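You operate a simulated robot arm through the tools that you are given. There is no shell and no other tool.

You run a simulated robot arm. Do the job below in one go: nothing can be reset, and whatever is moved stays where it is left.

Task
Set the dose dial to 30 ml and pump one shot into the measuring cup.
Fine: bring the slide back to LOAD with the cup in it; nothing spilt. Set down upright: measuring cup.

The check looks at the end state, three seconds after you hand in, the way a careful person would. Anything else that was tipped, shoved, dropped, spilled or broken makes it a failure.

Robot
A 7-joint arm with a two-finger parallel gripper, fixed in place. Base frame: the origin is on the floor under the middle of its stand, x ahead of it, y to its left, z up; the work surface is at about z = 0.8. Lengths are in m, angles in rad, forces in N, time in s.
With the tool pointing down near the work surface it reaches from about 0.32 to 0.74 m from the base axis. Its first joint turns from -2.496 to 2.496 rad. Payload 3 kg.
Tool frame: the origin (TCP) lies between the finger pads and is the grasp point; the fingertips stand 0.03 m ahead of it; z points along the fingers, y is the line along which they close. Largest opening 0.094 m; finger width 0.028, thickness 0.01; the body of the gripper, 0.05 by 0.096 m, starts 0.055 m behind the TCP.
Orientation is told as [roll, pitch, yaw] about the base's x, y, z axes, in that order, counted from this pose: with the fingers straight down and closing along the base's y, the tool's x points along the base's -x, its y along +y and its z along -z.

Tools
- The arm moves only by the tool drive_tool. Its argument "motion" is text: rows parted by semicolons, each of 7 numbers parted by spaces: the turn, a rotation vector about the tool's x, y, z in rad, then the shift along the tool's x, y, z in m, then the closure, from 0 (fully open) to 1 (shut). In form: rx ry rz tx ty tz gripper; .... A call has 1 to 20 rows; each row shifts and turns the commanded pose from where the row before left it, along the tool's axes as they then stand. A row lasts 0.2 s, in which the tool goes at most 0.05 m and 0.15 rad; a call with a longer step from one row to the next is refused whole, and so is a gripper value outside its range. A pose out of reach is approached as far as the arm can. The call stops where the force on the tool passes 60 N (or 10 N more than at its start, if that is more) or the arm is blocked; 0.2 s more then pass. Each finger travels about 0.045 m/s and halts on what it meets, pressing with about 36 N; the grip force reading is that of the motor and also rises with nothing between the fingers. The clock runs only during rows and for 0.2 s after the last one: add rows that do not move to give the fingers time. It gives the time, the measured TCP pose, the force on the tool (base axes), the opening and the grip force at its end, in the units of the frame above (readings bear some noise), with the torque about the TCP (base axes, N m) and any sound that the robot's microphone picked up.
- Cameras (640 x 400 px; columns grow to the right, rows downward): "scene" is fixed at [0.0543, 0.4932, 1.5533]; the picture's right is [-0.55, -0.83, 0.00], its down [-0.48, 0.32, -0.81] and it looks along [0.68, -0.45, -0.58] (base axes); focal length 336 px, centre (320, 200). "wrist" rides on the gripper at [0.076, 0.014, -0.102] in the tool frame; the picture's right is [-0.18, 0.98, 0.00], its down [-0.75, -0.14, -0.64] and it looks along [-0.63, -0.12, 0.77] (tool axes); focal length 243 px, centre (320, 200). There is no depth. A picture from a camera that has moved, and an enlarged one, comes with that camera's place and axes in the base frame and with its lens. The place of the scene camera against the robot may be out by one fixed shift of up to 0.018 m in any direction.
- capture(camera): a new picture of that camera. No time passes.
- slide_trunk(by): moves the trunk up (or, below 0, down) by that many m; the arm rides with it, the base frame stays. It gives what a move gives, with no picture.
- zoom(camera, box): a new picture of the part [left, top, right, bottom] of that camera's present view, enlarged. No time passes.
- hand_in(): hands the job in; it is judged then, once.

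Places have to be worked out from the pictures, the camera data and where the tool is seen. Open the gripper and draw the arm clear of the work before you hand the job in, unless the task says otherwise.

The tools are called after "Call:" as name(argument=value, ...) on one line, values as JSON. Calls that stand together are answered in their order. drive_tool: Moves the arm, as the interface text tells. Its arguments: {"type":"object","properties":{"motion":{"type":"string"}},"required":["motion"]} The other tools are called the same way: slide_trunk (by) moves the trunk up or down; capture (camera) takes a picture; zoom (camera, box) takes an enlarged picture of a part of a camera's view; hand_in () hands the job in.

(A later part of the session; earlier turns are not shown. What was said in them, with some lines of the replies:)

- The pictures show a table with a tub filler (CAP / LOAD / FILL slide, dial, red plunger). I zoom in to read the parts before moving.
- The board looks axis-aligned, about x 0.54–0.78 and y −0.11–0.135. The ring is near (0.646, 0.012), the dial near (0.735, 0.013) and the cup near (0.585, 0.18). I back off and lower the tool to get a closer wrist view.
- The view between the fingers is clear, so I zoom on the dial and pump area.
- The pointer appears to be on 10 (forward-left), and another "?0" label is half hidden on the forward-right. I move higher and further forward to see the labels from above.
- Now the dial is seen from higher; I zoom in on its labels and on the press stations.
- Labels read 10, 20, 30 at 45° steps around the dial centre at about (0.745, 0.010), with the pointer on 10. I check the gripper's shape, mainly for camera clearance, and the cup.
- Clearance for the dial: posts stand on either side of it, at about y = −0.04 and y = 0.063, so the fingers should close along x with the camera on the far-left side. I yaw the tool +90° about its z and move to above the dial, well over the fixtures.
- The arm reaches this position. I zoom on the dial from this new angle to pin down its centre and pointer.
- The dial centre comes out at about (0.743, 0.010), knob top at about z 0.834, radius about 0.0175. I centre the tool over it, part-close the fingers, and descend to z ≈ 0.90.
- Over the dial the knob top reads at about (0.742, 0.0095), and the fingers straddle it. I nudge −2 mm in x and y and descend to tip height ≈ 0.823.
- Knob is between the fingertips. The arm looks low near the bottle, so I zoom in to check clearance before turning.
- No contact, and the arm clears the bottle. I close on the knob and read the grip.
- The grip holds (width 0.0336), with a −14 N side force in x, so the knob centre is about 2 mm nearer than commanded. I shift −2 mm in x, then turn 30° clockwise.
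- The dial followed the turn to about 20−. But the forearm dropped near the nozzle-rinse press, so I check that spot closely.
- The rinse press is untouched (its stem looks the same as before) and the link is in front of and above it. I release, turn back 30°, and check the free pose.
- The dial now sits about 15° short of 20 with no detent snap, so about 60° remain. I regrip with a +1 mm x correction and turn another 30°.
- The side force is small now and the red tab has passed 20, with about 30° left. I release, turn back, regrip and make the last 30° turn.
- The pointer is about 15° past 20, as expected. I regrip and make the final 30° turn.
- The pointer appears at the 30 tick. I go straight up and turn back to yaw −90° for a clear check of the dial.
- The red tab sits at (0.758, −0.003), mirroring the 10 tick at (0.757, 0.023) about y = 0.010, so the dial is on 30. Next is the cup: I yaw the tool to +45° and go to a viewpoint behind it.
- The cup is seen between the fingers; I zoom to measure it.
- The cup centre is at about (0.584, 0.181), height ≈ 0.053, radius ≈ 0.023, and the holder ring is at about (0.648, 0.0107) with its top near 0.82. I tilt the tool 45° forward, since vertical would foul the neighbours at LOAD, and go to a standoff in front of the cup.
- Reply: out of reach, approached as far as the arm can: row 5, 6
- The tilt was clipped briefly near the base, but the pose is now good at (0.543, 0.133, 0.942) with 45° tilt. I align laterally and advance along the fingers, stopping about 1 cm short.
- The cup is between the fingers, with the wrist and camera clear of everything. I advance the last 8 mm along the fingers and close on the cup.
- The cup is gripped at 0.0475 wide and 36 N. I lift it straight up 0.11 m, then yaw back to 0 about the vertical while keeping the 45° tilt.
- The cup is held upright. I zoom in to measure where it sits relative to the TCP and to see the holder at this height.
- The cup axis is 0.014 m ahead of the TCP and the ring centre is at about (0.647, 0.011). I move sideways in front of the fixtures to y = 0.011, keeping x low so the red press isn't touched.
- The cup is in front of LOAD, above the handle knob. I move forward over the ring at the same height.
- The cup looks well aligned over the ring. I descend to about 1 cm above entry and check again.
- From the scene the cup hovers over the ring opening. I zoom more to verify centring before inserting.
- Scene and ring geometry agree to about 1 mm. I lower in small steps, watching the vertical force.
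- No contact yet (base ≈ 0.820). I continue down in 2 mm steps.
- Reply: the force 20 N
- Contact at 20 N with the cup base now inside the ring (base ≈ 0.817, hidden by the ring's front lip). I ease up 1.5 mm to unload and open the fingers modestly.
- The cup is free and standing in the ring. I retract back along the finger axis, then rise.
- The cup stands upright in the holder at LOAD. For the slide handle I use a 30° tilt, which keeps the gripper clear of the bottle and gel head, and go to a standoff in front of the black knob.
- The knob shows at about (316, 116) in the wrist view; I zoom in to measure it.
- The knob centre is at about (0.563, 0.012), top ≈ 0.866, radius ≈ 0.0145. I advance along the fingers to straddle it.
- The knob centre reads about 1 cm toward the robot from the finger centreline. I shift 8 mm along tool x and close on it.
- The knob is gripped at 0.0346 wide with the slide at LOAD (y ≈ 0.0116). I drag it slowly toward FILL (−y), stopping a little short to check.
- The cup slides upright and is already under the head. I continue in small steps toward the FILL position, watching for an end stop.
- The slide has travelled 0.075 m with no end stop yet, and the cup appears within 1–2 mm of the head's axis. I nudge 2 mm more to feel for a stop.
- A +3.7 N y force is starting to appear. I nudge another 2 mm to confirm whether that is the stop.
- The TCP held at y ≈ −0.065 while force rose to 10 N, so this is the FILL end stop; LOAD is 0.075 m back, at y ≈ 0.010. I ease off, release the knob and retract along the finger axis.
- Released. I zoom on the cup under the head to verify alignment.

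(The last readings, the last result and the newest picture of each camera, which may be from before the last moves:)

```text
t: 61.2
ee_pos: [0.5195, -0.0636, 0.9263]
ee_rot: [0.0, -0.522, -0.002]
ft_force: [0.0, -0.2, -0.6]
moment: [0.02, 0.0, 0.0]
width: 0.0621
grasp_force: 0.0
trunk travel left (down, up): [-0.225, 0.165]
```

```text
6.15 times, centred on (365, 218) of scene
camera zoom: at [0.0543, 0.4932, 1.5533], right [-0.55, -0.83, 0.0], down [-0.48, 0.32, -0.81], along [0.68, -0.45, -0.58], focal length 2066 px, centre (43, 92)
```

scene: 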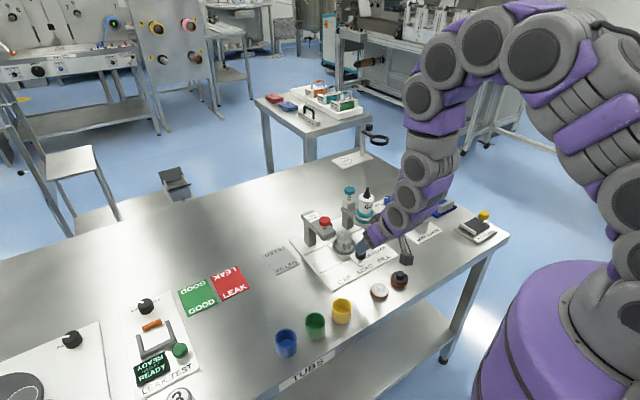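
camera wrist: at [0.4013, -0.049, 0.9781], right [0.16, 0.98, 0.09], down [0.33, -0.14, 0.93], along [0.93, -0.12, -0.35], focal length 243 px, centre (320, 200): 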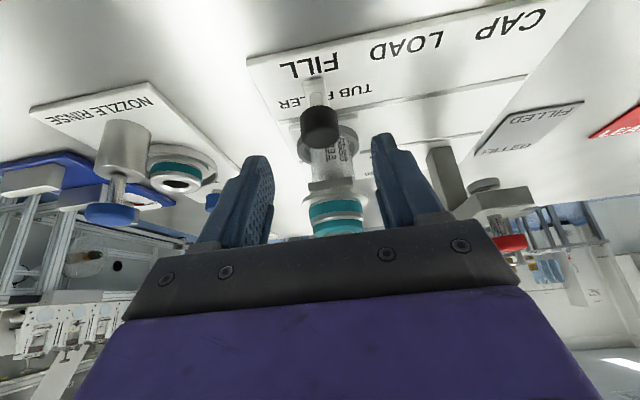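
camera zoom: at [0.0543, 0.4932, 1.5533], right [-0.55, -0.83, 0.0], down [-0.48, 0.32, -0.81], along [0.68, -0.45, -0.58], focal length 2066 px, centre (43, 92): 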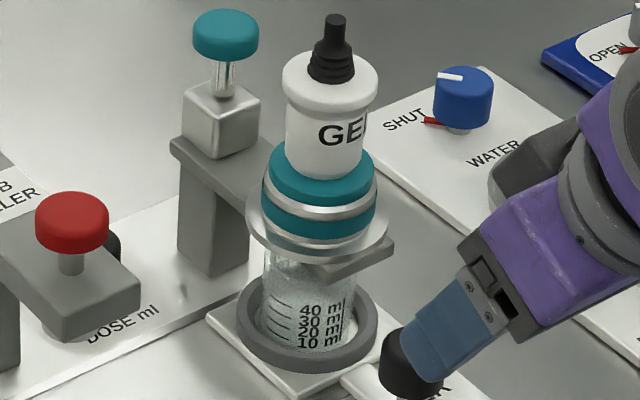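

The cup is aligned under the head. I rise to z ≈ 1.10, level the tool to vertical, shut the fingers and move over the teal pump knob (about 0.729, −0.065).

Call:
drive_tool(motion="0 0 0 -0.0175 0 -0.0303 0.34; 0 0 0 -0.0175 0 -0.0303 0.34; 0 0 0 -0.0175 0 -0.0303 0.34; 0 0 0 -0.0175 0 -0.0303 0.34; 0 0 0 -0.0175 0 -0.0303 0.34; 0 0.1309 0 0 0 0 0.5; 0 0.1309 0 0 0 0 0.7; 0 0.1309 0 0 0 0 0.9; 0 0.1309 0 0 0 0 1; 0 0 0 -0.03 0 0 1; 0 0 0 -0.045 0 0 1; 0 0 0 -0.045 0 0 1; 0 0 0 -0.045 0 0 1; 0 0 0 -0.03 0 0 1; 0 0 0 -0.0145 0 0 1; 0 0 0 0 0 0 1")

Call:
capture(camera="wrist")

Call:
capture(camera="scene")

```text
t: 64.6
ee_pos: [0.7307, -0.0653, 1.1024]
ee_rot: [0.001, 0.002, -0.003]
ft_force: [-0.2, 0.5, 0.9]
moment: [-0.02, -0.03, 0.01]
width: 0.0
grasp_force: 33.0
trunk travel left (down, up): [-0.225, 0.165]
```

```text
taken
camera wrist: at [0.653, -0.0511, 1.2039], right [0.19, 0.98, 0.0], down [0.75, -0.14, 0.64], along [0.63, -0.12, -0.77], focal length 243 px, centre (320, 200)
```

wrist: 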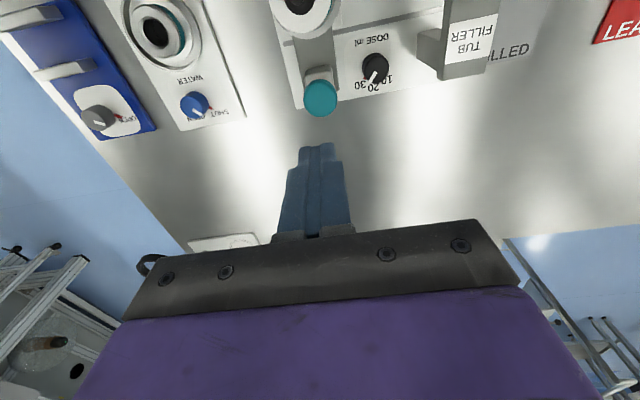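

```text
taken
```

scene: 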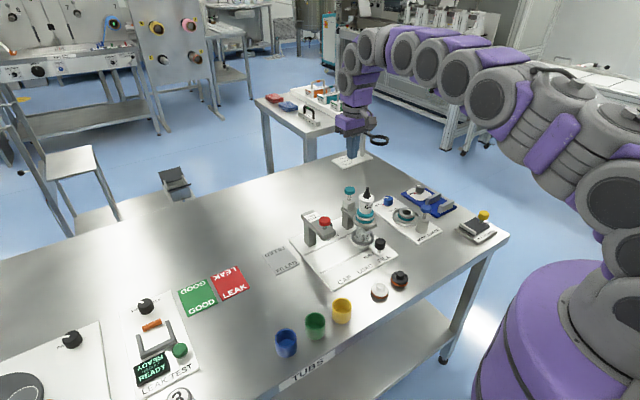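

The teal knob is visible just ahead of the closed fingertips, and the dial points toward 30. I zoom for exact positions.

Call:
zoom(camera="wrist", box=[270, 30, 410, 180])

Call:
zoom(camera="scene", box=[310, 110, 420, 250])

```text
2.67 times, centred on (340, 105) of wrist
camera zoom: at [0.653, -0.0511, 1.2039], right [0.19, 0.98, 0.0], down [0.75, -0.14, 0.64], along [0.63, -0.12, -0.77], focal length 647 px, centre (267, 453)
```

zoom: 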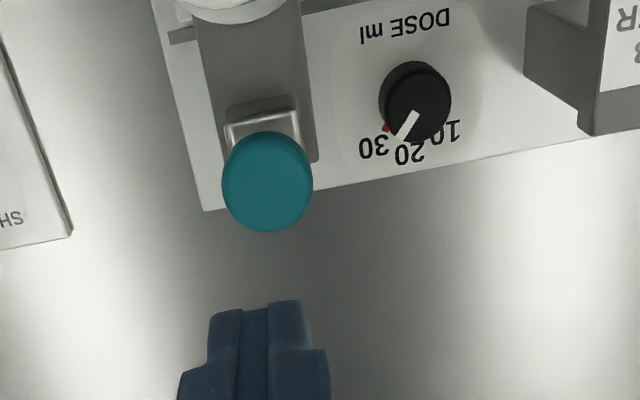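

```text
2.86 times, centred on (365, 180) of scene
camera zoom: at [0.0543, 0.4932, 1.5533], right [-0.55, -0.83, 0.0], down [-0.48, 0.32, -0.81], along [0.68, -0.45, -0.58], focal length 959 px, centre (191, 257)
```

zoom: 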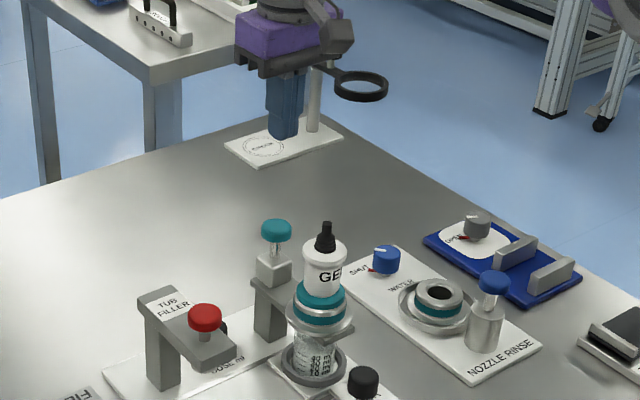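

The teal knob top is at about (0.729, −0.065, 0.957), directly beneath the fingertips. I descend to just above it.

Call:
drive_tool(motion="0 0 0 0.001 0 0.03 1; 0 0 0 0 0 0.035 1; 0 0 0 0 0 0.025 1; 0 0 0 0 0 0.012 1; 0 0 0 0 0 0 1")

Call:
zoom(camera="wrist", box=[250, 50, 410, 200])

Call:
zoom(camera="scene", box=[310, 110, 420, 250])

```text
t: 65.8
ee_pos: [0.7273, -0.0648, 1.0006]
ee_rot: [0.0, -0.001, -0.002]
ft_force: [-0.1, 0.5, 0.7]
moment: [-0.01, 0.06, -0.01]
width: 0.0003
grasp_force: 32.8
trunk travel left (down, up): [-0.225, 0.165]
```

```text
2.67 times, centred on (330, 125) of wrist
camera zoom: at [0.6505, -0.0499, 1.1033], right [0.19, 0.98, 0.0], down [0.75, -0.14, 0.64], along [0.63, -0.12, -0.77], focal length 647 px, centre (293, 400)
```

zoom: 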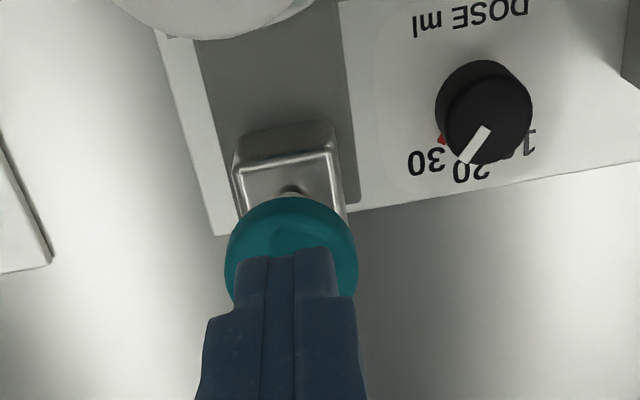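

```text
2.86 times, centred on (365, 180) of scene
camera zoom: at [0.0543, 0.4932, 1.5533], right [-0.55, -0.83, 0.0], down [-0.48, 0.32, -0.81], along [0.68, -0.45, -0.58], focal length 959 px, centre (191, 257)
```

zoom: 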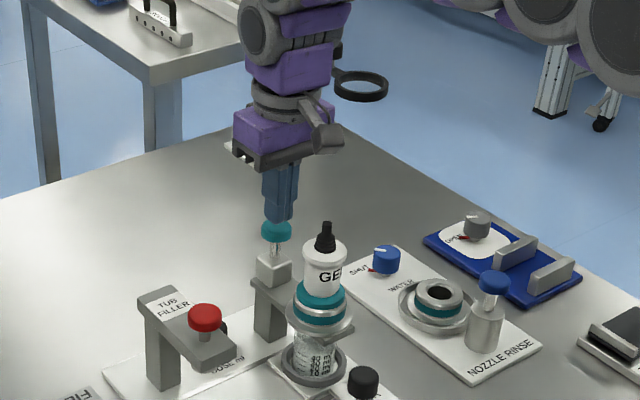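

The fingertips are centred over the knob. I press down in one smooth stroke; the call stops by itself if it bottoms out.

Call:
drive_tool(motion="0 0 0 0 0 0.005 1; 0 0 0 0 0 0.005 1; 0 0 0 0 0 0.005 1; 0 0 0 0 0 0.005 1; 0 0 0 0 0 0.005 1; 0 0 0 0 0 0.004 1; 0 0 0 0 0 0 1")

Call:
zoom(camera="scene", box=[330, 160, 400, 260])

```text
t: 67.4
ee_pos: [0.7272, -0.0653, 0.9719]
ee_rot: [0.001, -0.001, -0.001]
ft_force: [1.4, -0.6, 2.5]
moment: [-0.07, 0.02, -0.02]
width: 0.0004
grasp_force: 32.7
trunk travel left (down, up): [-0.225, 0.165]
heard: click
```

```text
4.00 times, centred on (365, 210) of scene
camera zoom: at [0.0543, 0.4932, 1.5533], right [-0.55, -0.83, 0.0], down [-0.48, 0.32, -0.81], along [0.68, -0.45, -0.58], focal length 1343 px, centre (140, 160)
```

zoom: 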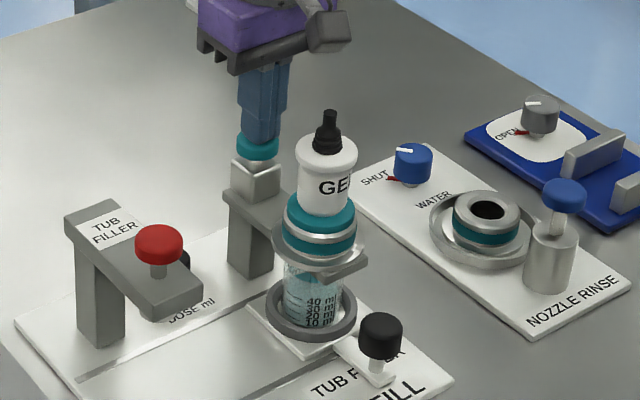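

A click was heard and the cup is filling. I zoom in to look at the level before releasing.

Call:
zoom(camera="scene", box=[350, 215, 395, 250])

Call:
drive_tool(motion="0 0 0 0 0 0 1; 0 0 0 0 0 0 1; 0 0 0 0 0 0 1; 0 0 0 0 0 0 1; 0 0 0 0 0 0 1")

Call:
zoom(camera="scene", box=[350, 215, 395, 250])

```text
11.43 times, centred on (372, 232) of scene
camera zoom: at [0.0543, 0.4932, 1.5533], right [-0.55, -0.83, 0.0], down [-0.48, 0.32, -0.81], along [0.68, -0.45, -0.58], focal length 3836 px, centre (-280, -171)
```

zoom: 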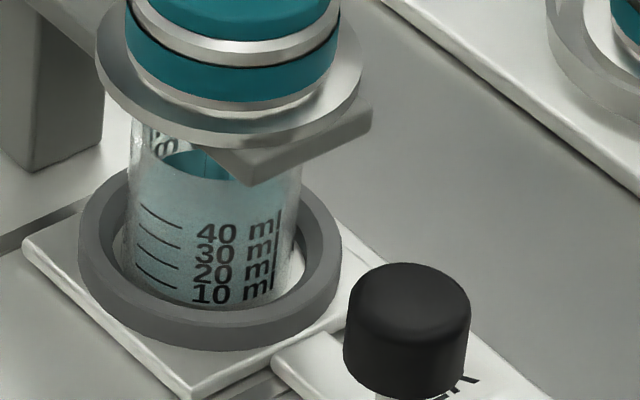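

```text
t: 68.6
ee_pos: [0.7273, -0.0643, 0.971]
ee_rot: [0.0, -0.001, -0.002]
ft_force: [0.6, -1.0, 2.6]
moment: [-0.05, -0.04, 0.03]
width: 0.0
grasp_force: 32.7
trunk travel left (down, up): [-0.225, 0.165]
```

```text
11.43 times, centred on (372, 232) of scene
camera zoom: at [0.0543, 0.4932, 1.5533], right [-0.55, -0.83, 0.0], down [-0.48, 0.32, -0.81], along [0.68, -0.45, -0.58], focal length 3836 px, centre (-280, -171)
```

zoom: 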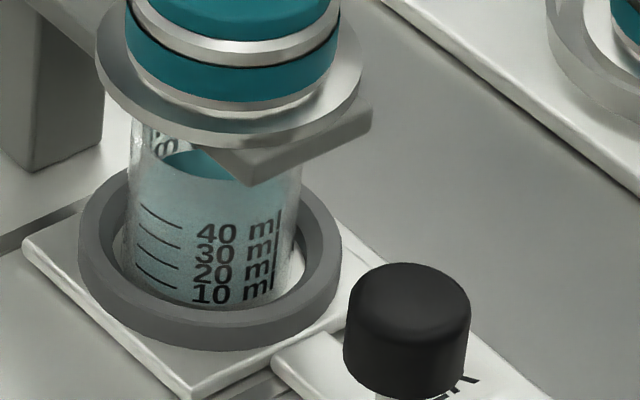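

The stream has stopped; one shot is in the cup with nothing spilt. I release the pump by lifting straight up.

Call:
drive_tool(motion="0 0 0 0 0 -0.005 1; 0 0 0 0 0 -0.008 1; 0 0 0 0 0 -0.01 1; 0 0 0 0 0 -0.015 1; 0 0 0 0 0 -0.03 1; 0 0 0 0 0 -0.04 1; 0 0 0 0 0 -0.025 1; 0 0 0 0 0 0 1")

Call:
zoom(camera="scene", box=[330, 160, 400, 260])

```text
t: 70.4
ee_pos: [0.7304, -0.063, 1.1034]
ee_rot: [0.0, 0.0, -0.001]
ft_force: [-0.4, -0.1, -0.4]
moment: [0.03, 0.0, 0.01]
width: 0.0
grasp_force: 32.9
trunk travel left (down, up): [-0.225, 0.165]
```

```text
4.00 times, centred on (365, 210) of scene
camera zoom: at [0.0543, 0.4932, 1.5533], right [-0.55, -0.83, 0.0], down [-0.48, 0.32, -0.81], along [0.68, -0.45, -0.58], focal length 1343 px, centre (140, 160)
```

zoom: 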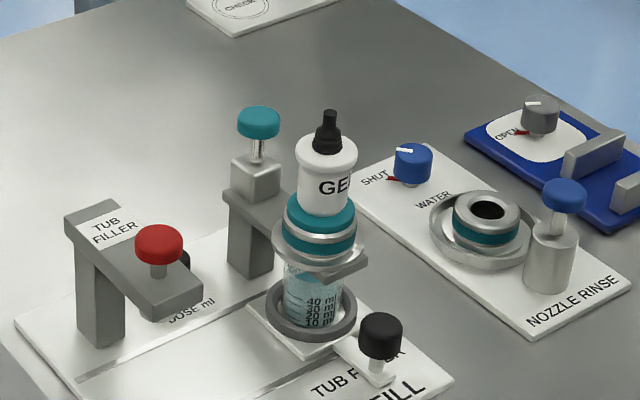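

The pump knob has sprung back. I return to the standoff in front of the slide knob: back at height, fingers open, 30° tilt, then down.

Call:
drive_tool(motion="0 0 0 0.03 0 0 1; 0 0 0 0.045 0 0 1; 0 0 0 0.045 0 0 1; 0 0 0 0.045 0 0 0.9; 0 0 0 0.03 0 0 0.7; 0 0 0 0.0135 0 0.002 0.5; 0 -0.1309 0 0 0 0 0.34; 0 -0.1309 0 0 0 0 0.34; 0 -0.1309 0 0 0 0 0.34; 0 -0.1309 0 0 0 0 0.34; 0 0 0 0.0175 0 0.0303 0.34; 0 0 0 0.0175 0 0.0303 0.34; 0 0 0 0.0175 0 0.0303 0.34; 0 0 0 0.0175 0 0.0303 0.34; 0 0 0 0.0175 0 0.0303 0.34; 0 0 0 0 0 0 0.34")

Call:
capture(camera="wrist")

Call:
zoom(camera="scene", box=[310, 170, 430, 290])

```text
t: 73.8
ee_pos: [0.5166, -0.0695, 0.9262]
ee_rot: [0.001, -0.525, -0.003]
ft_force: [-0.7, 0.1, -0.1]
moment: [-0.01, 0.02, -0.02]
width: 0.062
grasp_force: 0.2
trunk travel left (down, up): [-0.225, 0.165]
```

```text
taken
camera wrist: at [0.3988, -0.0538, 0.9775], right [0.16, 0.98, 0.09], down [0.33, -0.14, 0.93], along [0.93, -0.12, -0.35], focal length 243 px, centre (320, 200)
```

wrist: 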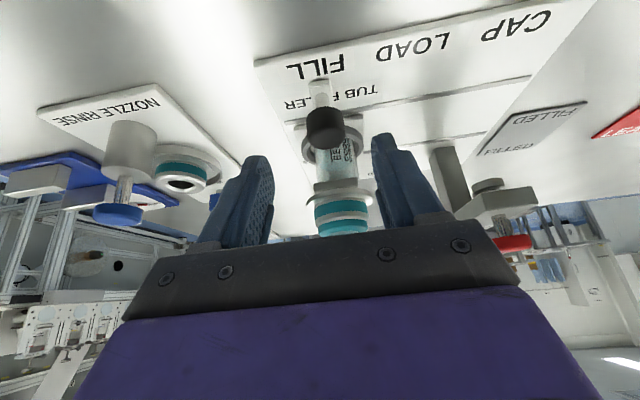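

```text
3.33 times, centred on (370, 230) of scene
camera zoom: at [0.0543, 0.4932, 1.5533], right [-0.55, -0.83, 0.0], down [-0.48, 0.32, -0.81], along [0.68, -0.45, -0.58], focal length 1119 px, centre (153, 100)
```

zoom: 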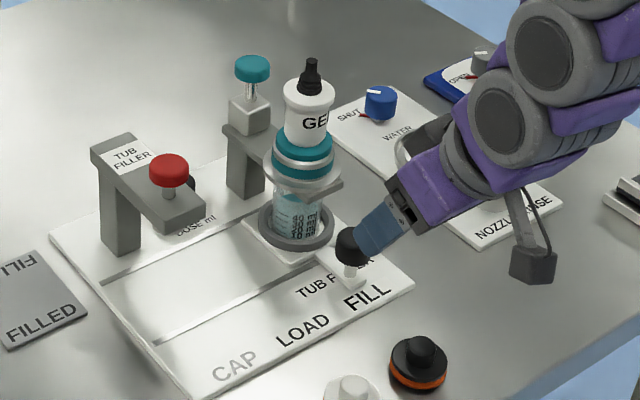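

The tool is about 4.5 mm too far in −y compared with the knob. I correct that while advancing along the fingers to the knob.

Call:
drive_tool(motion="0 0 0 -0.001 0.0025 0.01 0.34; 0 0 0 -0.001 0.002 0.02 0.34; 0 0 0 0 0 0.02 0.34; 0 0 0 0 0 0.018 0.34; 0 0 0 0 0 0.011 0.34; 0 0 0 0 0 0 0.34")

Call:
capture(camera="wrist")

Call:
zoom(camera="scene", box=[330, 190, 420, 290])

```text
t: 75.2
ee_pos: [0.5586, -0.0607, 0.8586]
ee_rot: [0.002, -0.525, -0.002]
ft_force: [-0.1, 0.0, 0.2]
moment: [0.0, -0.03, 0.02]
width: 0.0619
grasp_force: 0.0
trunk travel left (down, up): [-0.225, 0.165]
```

```text
taken
camera wrist: at [0.4411, -0.0464, 0.91], right [0.16, 0.98, 0.09], down [0.33, -0.14, 0.93], along [0.93, -0.12, -0.35], focal length 243 px, centre (320, 200)
```

wrist: 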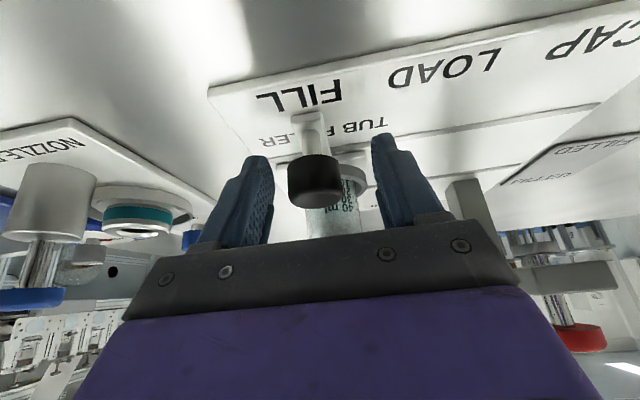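

```text
4.00 times, centred on (375, 240) of scene
camera zoom: at [0.0543, 0.4932, 1.5533], right [-0.55, -0.83, 0.0], down [-0.48, 0.32, -0.81], along [0.68, -0.45, -0.58], focal length 1343 px, centre (100, 40)
```

zoom: 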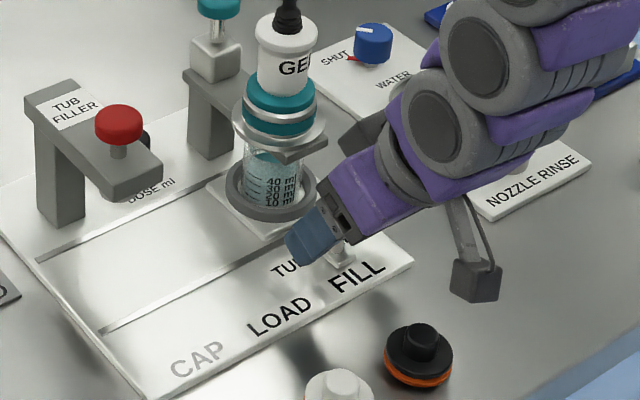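

The knob sits about 3.6 mm to −y of the finger centre (TCP −0.0607, knob ≈ −0.0643). I centre and close gently in small increments.

Call:
drive_tool(motion="0 0 0 0 -0.0037 0 0.34; 0 0 0 0 0 0 0.42; 0 0 0 0 0 0 0.5; 0 0 0 0 0 0 0.56; 0 0 0 0 0 0 0.6; 0 0 0 0 0 0 0.64; 0 0 0 0 0 0 0.7; 0 0 0 0 0 0 0.85; 0 0 0 0 0 0 0.85")

Call:
capture(camera="wrist")

Call:
zoom(camera="scene", box=[340, 190, 400, 260])

```text
t: 77.2
ee_pos: [0.5589, -0.0656, 0.8602]
ee_rot: [0.0, -0.526, -0.003]
ft_force: [-1.4, -0.5, 15.7]
moment: [-0.01, 0.13, -0.01]
width: 0.0319
grasp_force: 45.2
trunk travel left (down, up): [-0.225, 0.165]
```

```text
taken
camera wrist: at [0.4411, -0.0506, 0.9115], right [0.16, 0.98, 0.09], down [0.33, -0.14, 0.93], along [0.93, -0.12, -0.35], focal length 243 px, centre (320, 200)
```

wrist: 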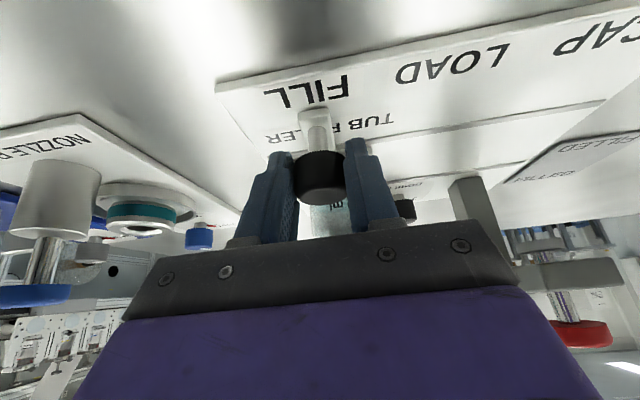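

```text
5.71 times, centred on (370, 225) of scene
camera zoom: at [0.0543, 0.4932, 1.5533], right [-0.55, -0.83, 0.0], down [-0.48, 0.32, -0.81], along [0.68, -0.45, -0.58], focal length 1918 px, centre (34, 57)
```

zoom: 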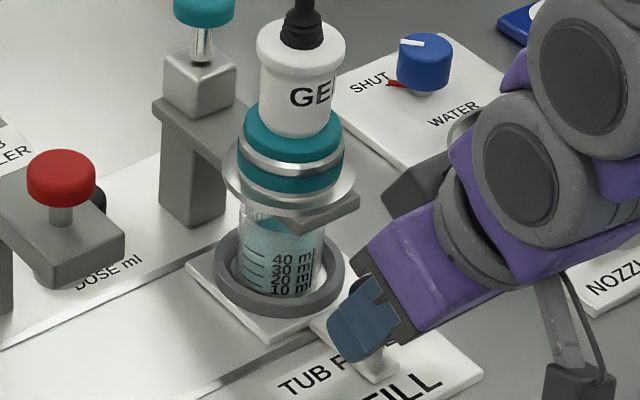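

The knob is gripped at the FILL stop. I ease 1.5 mm up to unload, then slide slowly +0.075 m back to LOAD with a soft start and stop.

Call:
drive_tool(motion="0 0 0 -0.0008 0.001 -0.0013 0.85; 0 0 0 0 0.002 0 0.85; 0 0 0 0 0.004 0 0.85; 0 0 0 0 0.006 0 0.85; 0 0 0 0 0.007 0 0.85; 0 0 0 0 0.007 0 0.85; 0 0 0 0 0.007 0 0.85; 0 0 0 0 0.007 0 0.85; 0 0 0 0 0.007 0 0.85; 0 0 0 0 0.007 0 0.85; 0 0 0 0 0.007 0 0.85; 0 0 0 0 0.006 0 0.85; 0 0 0 0 0.004 0 0.85; 0 0 0 0 0.002 0 0.85; 0 0 0 0 0.001 0 0.85; 0 0 0 0 0 0 0.85; 0 0 0 0 0 0 0.85")

Call:
capture(camera="wrist")

Call:
zoom(camera="scene", box=[330, 215, 420, 290])

```text
t: 80.8
ee_pos: [0.5581, 0.0095, 0.8603]
ee_rot: [0.0, -0.524, -0.003]
ft_force: [-12.6, -0.4, -12.9]
moment: [-0.01, -0.5, -0.02]
width: 0.0316
grasp_force: 44.7
trunk travel left (down, up): [-0.225, 0.165]
```

```text
taken
camera wrist: at [0.4414, 0.0246, 0.912], right [0.16, 0.98, 0.09], down [0.33, -0.14, 0.93], along [0.93, -0.12, -0.35], focal length 243 px, centre (320, 200)
```

wrist: 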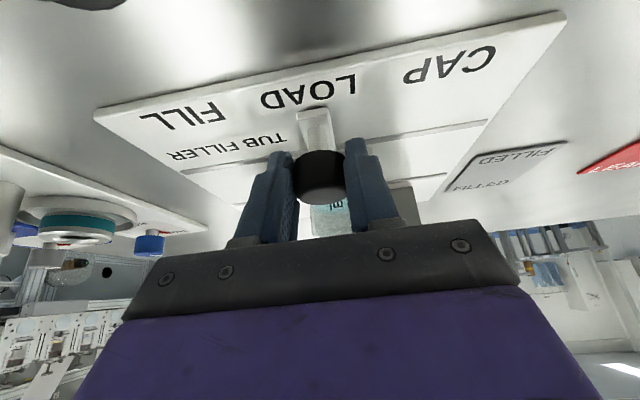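

```text
5.33 times, centred on (375, 252) of scene
camera zoom: at [0.0543, 0.4932, 1.5533], right [-0.55, -0.83, 0.0], down [-0.48, 0.32, -0.81], along [0.68, -0.45, -0.58], focal length 1790 px, centre (27, -80)
```

zoom: 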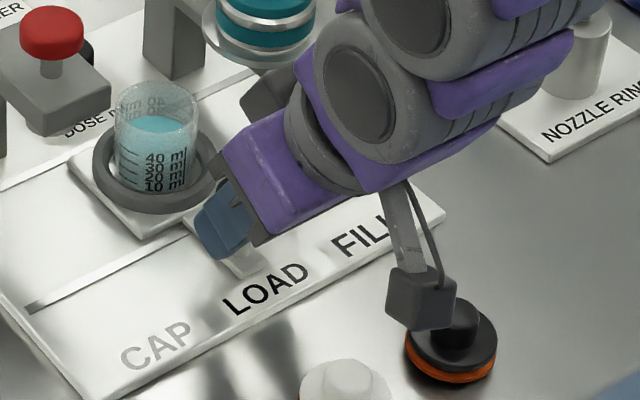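

The cup with the teal gel is back, and the ring and plate match the original LOAD picture to within about 1 px. I unload the residual force, open gently and retract along the finger axis.

Call:
drive_tool(motion="0 0 0 0.002 0 0.0005 0.85; 0 0 0 0 0 0 0.75; 0 0 0 0 0 0 0.68; 0 0 0 0 0 0 0.62; 0 0 0 0 0 0 0.55; 0 0 0 0 0 0 0.45; 0 0 0 0 0 0 0.34; 0 0 0 0 0 0 0.34; 0 0 0 0 0 -0.01 0.34; 0 0 0 0 0 -0.03 0.34; 0 0 0 0 0 -0.04 0.34; 0 0 0 0 0 0 0.34")

Call:
capture(camera="wrist")

Call:
zoom(camera="scene", box=[330, 215, 420, 290])

```text
t: 83.4
ee_pos: [0.5177, 0.0112, 0.9291]
ee_rot: [0.001, -0.523, -0.001]
ft_force: [0.2, 0.0, -0.6]
moment: [0.0, 0.02, 0.02]
width: 0.0621
grasp_force: 0.1
trunk travel left (down, up): [-0.225, 0.165]
```

```text
taken
camera wrist: at [0.4002, 0.0256, 0.98], right [0.16, 0.98, 0.09], down [0.33, -0.14, 0.93], along [0.93, -0.12, -0.35], focal length 243 px, centre (320, 200)
```

wrist: 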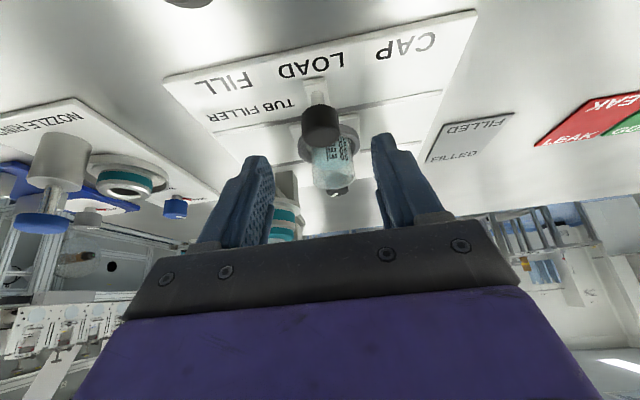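

```text
5.33 times, centred on (375, 252) of scene
camera zoom: at [0.0543, 0.4932, 1.5533], right [-0.55, -0.83, 0.0], down [-0.48, 0.32, -0.81], along [0.68, -0.45, -0.58], focal length 1790 px, centre (27, -80)
```

zoom: 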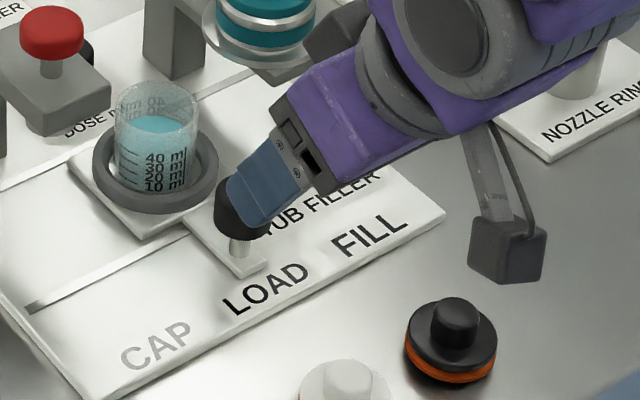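

The slide and cup match the original LOAD view. I raise the arm, level it and open the fingers fully, well clear of the work.

Call:
drive_tool(motion="0 0 0 -0.0175 0 -0.0303 0.34; 0 0 0 -0.0175 0 -0.0303 0.34; 0 0 0 -0.0175 0 -0.0303 0.34; 0 0 0 -0.0175 0 -0.0303 0.34; 0 0 0 -0.0175 0 -0.0303 0.34; 0 0 0 -0.0175 0 -0.0303 0.34; 0 0 0 -0.0175 0 -0.0303 0.34; 0 0.1309 0 0 0 0 0.2; 0 0.1309 0 0 0 0 0; 0 0.1309 0 0 0 0 0; 0 0.1309 0 0 0 0 0; 0 0 0 0 0.03 -0.03 0; 0 0 0 0 0.03 -0.02 0; 0 0 0 0 0 0 0; 0 0 0 0 0 0 0")

Call:
capture(camera="wrist")

Call:
capture(camera="scene")

```text
t: 86.6
ee_pos: [0.5163, 0.067, 1.2258]
ee_rot: [-0.001, 0.001, -0.002]
ft_force: [0.3, 0.8, -1.2]
moment: [0.03, -0.02, 0.0]
width: 0.0938
grasp_force: 0.0
trunk travel left (down, up): [-0.225, 0.165]
```

```text
taken
camera wrist: at [0.4405, 0.0818, 1.3281], right [0.19, 0.98, 0.0], down [0.75, -0.14, 0.64], along [0.63, -0.12, -0.77], focal length 243 px, centre (320, 200)
```

wrist: 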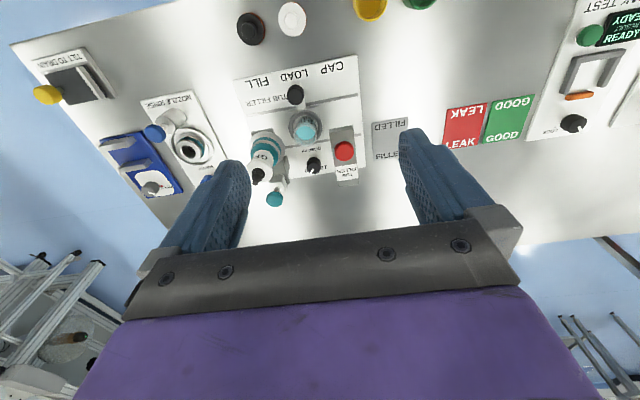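

```text
taken
```

scene: 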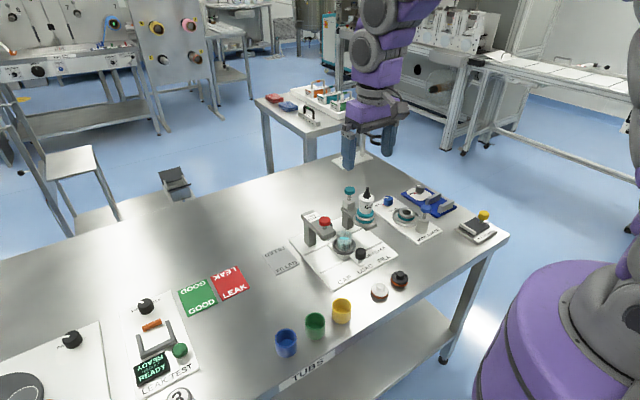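

The arm is clear. I take final close-ups of the slide, cup, dial and surroundings.

Call:
zoom(camera="scene", box=[290, 180, 410, 295])

Call:
zoom(camera="wrist", box=[230, 50, 370, 200])

Call:
zoom(camera="wrist", box=[290, 140, 340, 190])

Call:
zoom(camera="scene", box=[330, 215, 380, 265])

```text
3.48 times, centred on (350, 238) of scene
camera zoom: at [0.0543, 0.4932, 1.5533], right [-0.55, -0.83, 0.0], down [-0.48, 0.32, -0.81], along [0.68, -0.45, -0.58], focal length 1168 px, centre (216, 70)
```

zoom: 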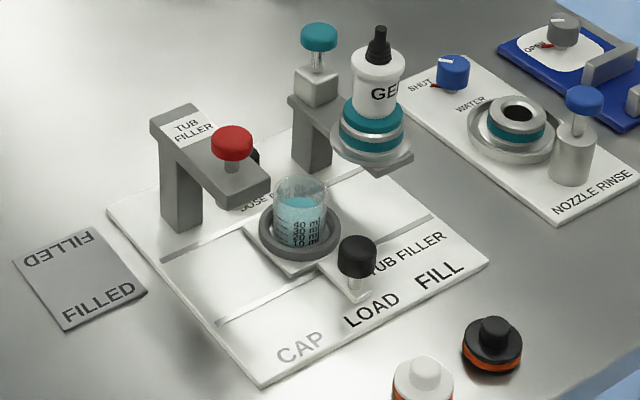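

```text
2.67 times, centred on (300, 125) of wrist
camera zoom: at [0.4405, 0.0818, 1.3281], right [0.19, 0.98, 0.0], down [0.75, -0.14, 0.64], along [0.63, -0.12, -0.77], focal length 647 px, centre (373, 400)
```

zoom: 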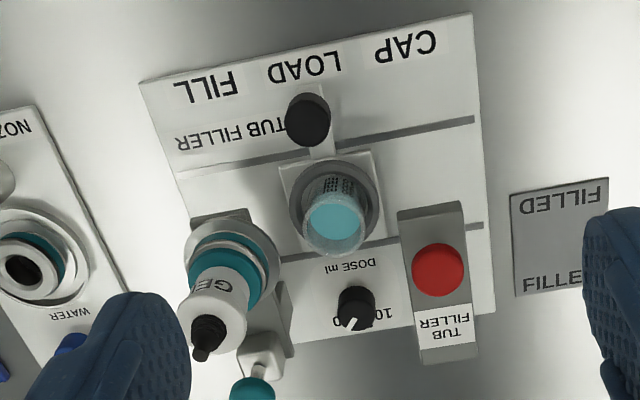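

```text
8.00 times, centred on (315, 165) of wrist
camera zoom: at [0.4405, 0.0818, 1.3281], right [0.19, 0.98, 0.0], down [0.75, -0.14, 0.64], along [0.63, -0.12, -0.77], focal length 1941 px, centre (360, 480)
```

zoom: 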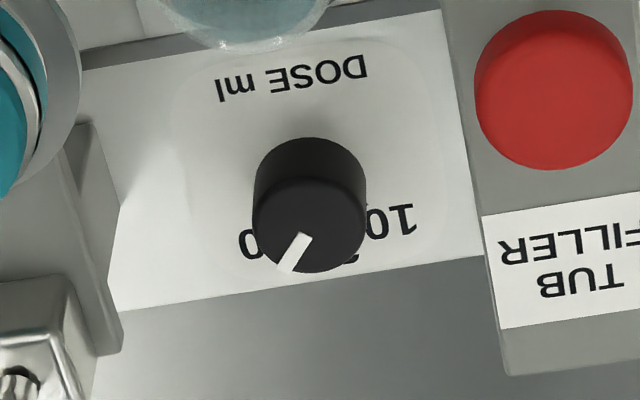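

```text
8.00 times, centred on (355, 240) of scene
camera zoom: at [0.0543, 0.4932, 1.5533], right [-0.55, -0.83, 0.0], down [-0.48, 0.32, -0.81], along [0.68, -0.45, -0.58], focal length 2685 px, centre (40, -120)
```

zoom: 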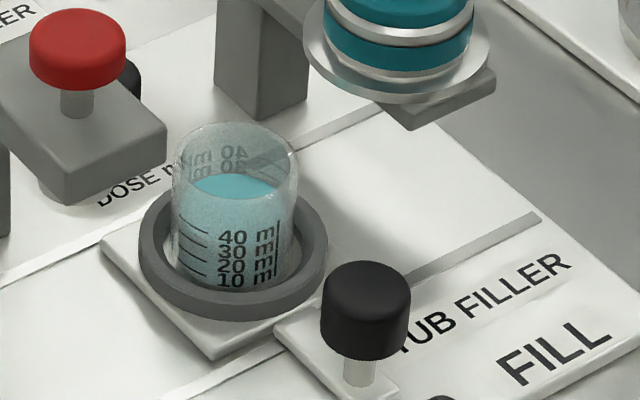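

The dial pointer is on 30 and the gel sits at about the 30 ml mark in the upright cup. The slide is at LOAD exactly as in the first pictures, and nothing else has moved or spilt. The arm is clear with the gripper open, so I hand in.

Call:
hand_in()

```text
The job is handed in.
```

I set the dose dial to 30 ml and pumped one shot into the measuring cup. The slide is back at LOAD with the cup standing upright in it.

- **Dial:** the pointer and its red tab sit at the 30 mark, turned about 90° from 10.
- **Shot:** I pressed the teal pump once at FILL and heard one click. The gel level looks to be at about 30 ml, judged from the pictures only.
- **Slide:** its position matches the first pictures of LOAD to within about 1 mm.
- **Surroundings:** the final pictures show no spill, and nothing else was moved or tipped.

The arm is drawn clear with the gripper open, and the job is handed in.
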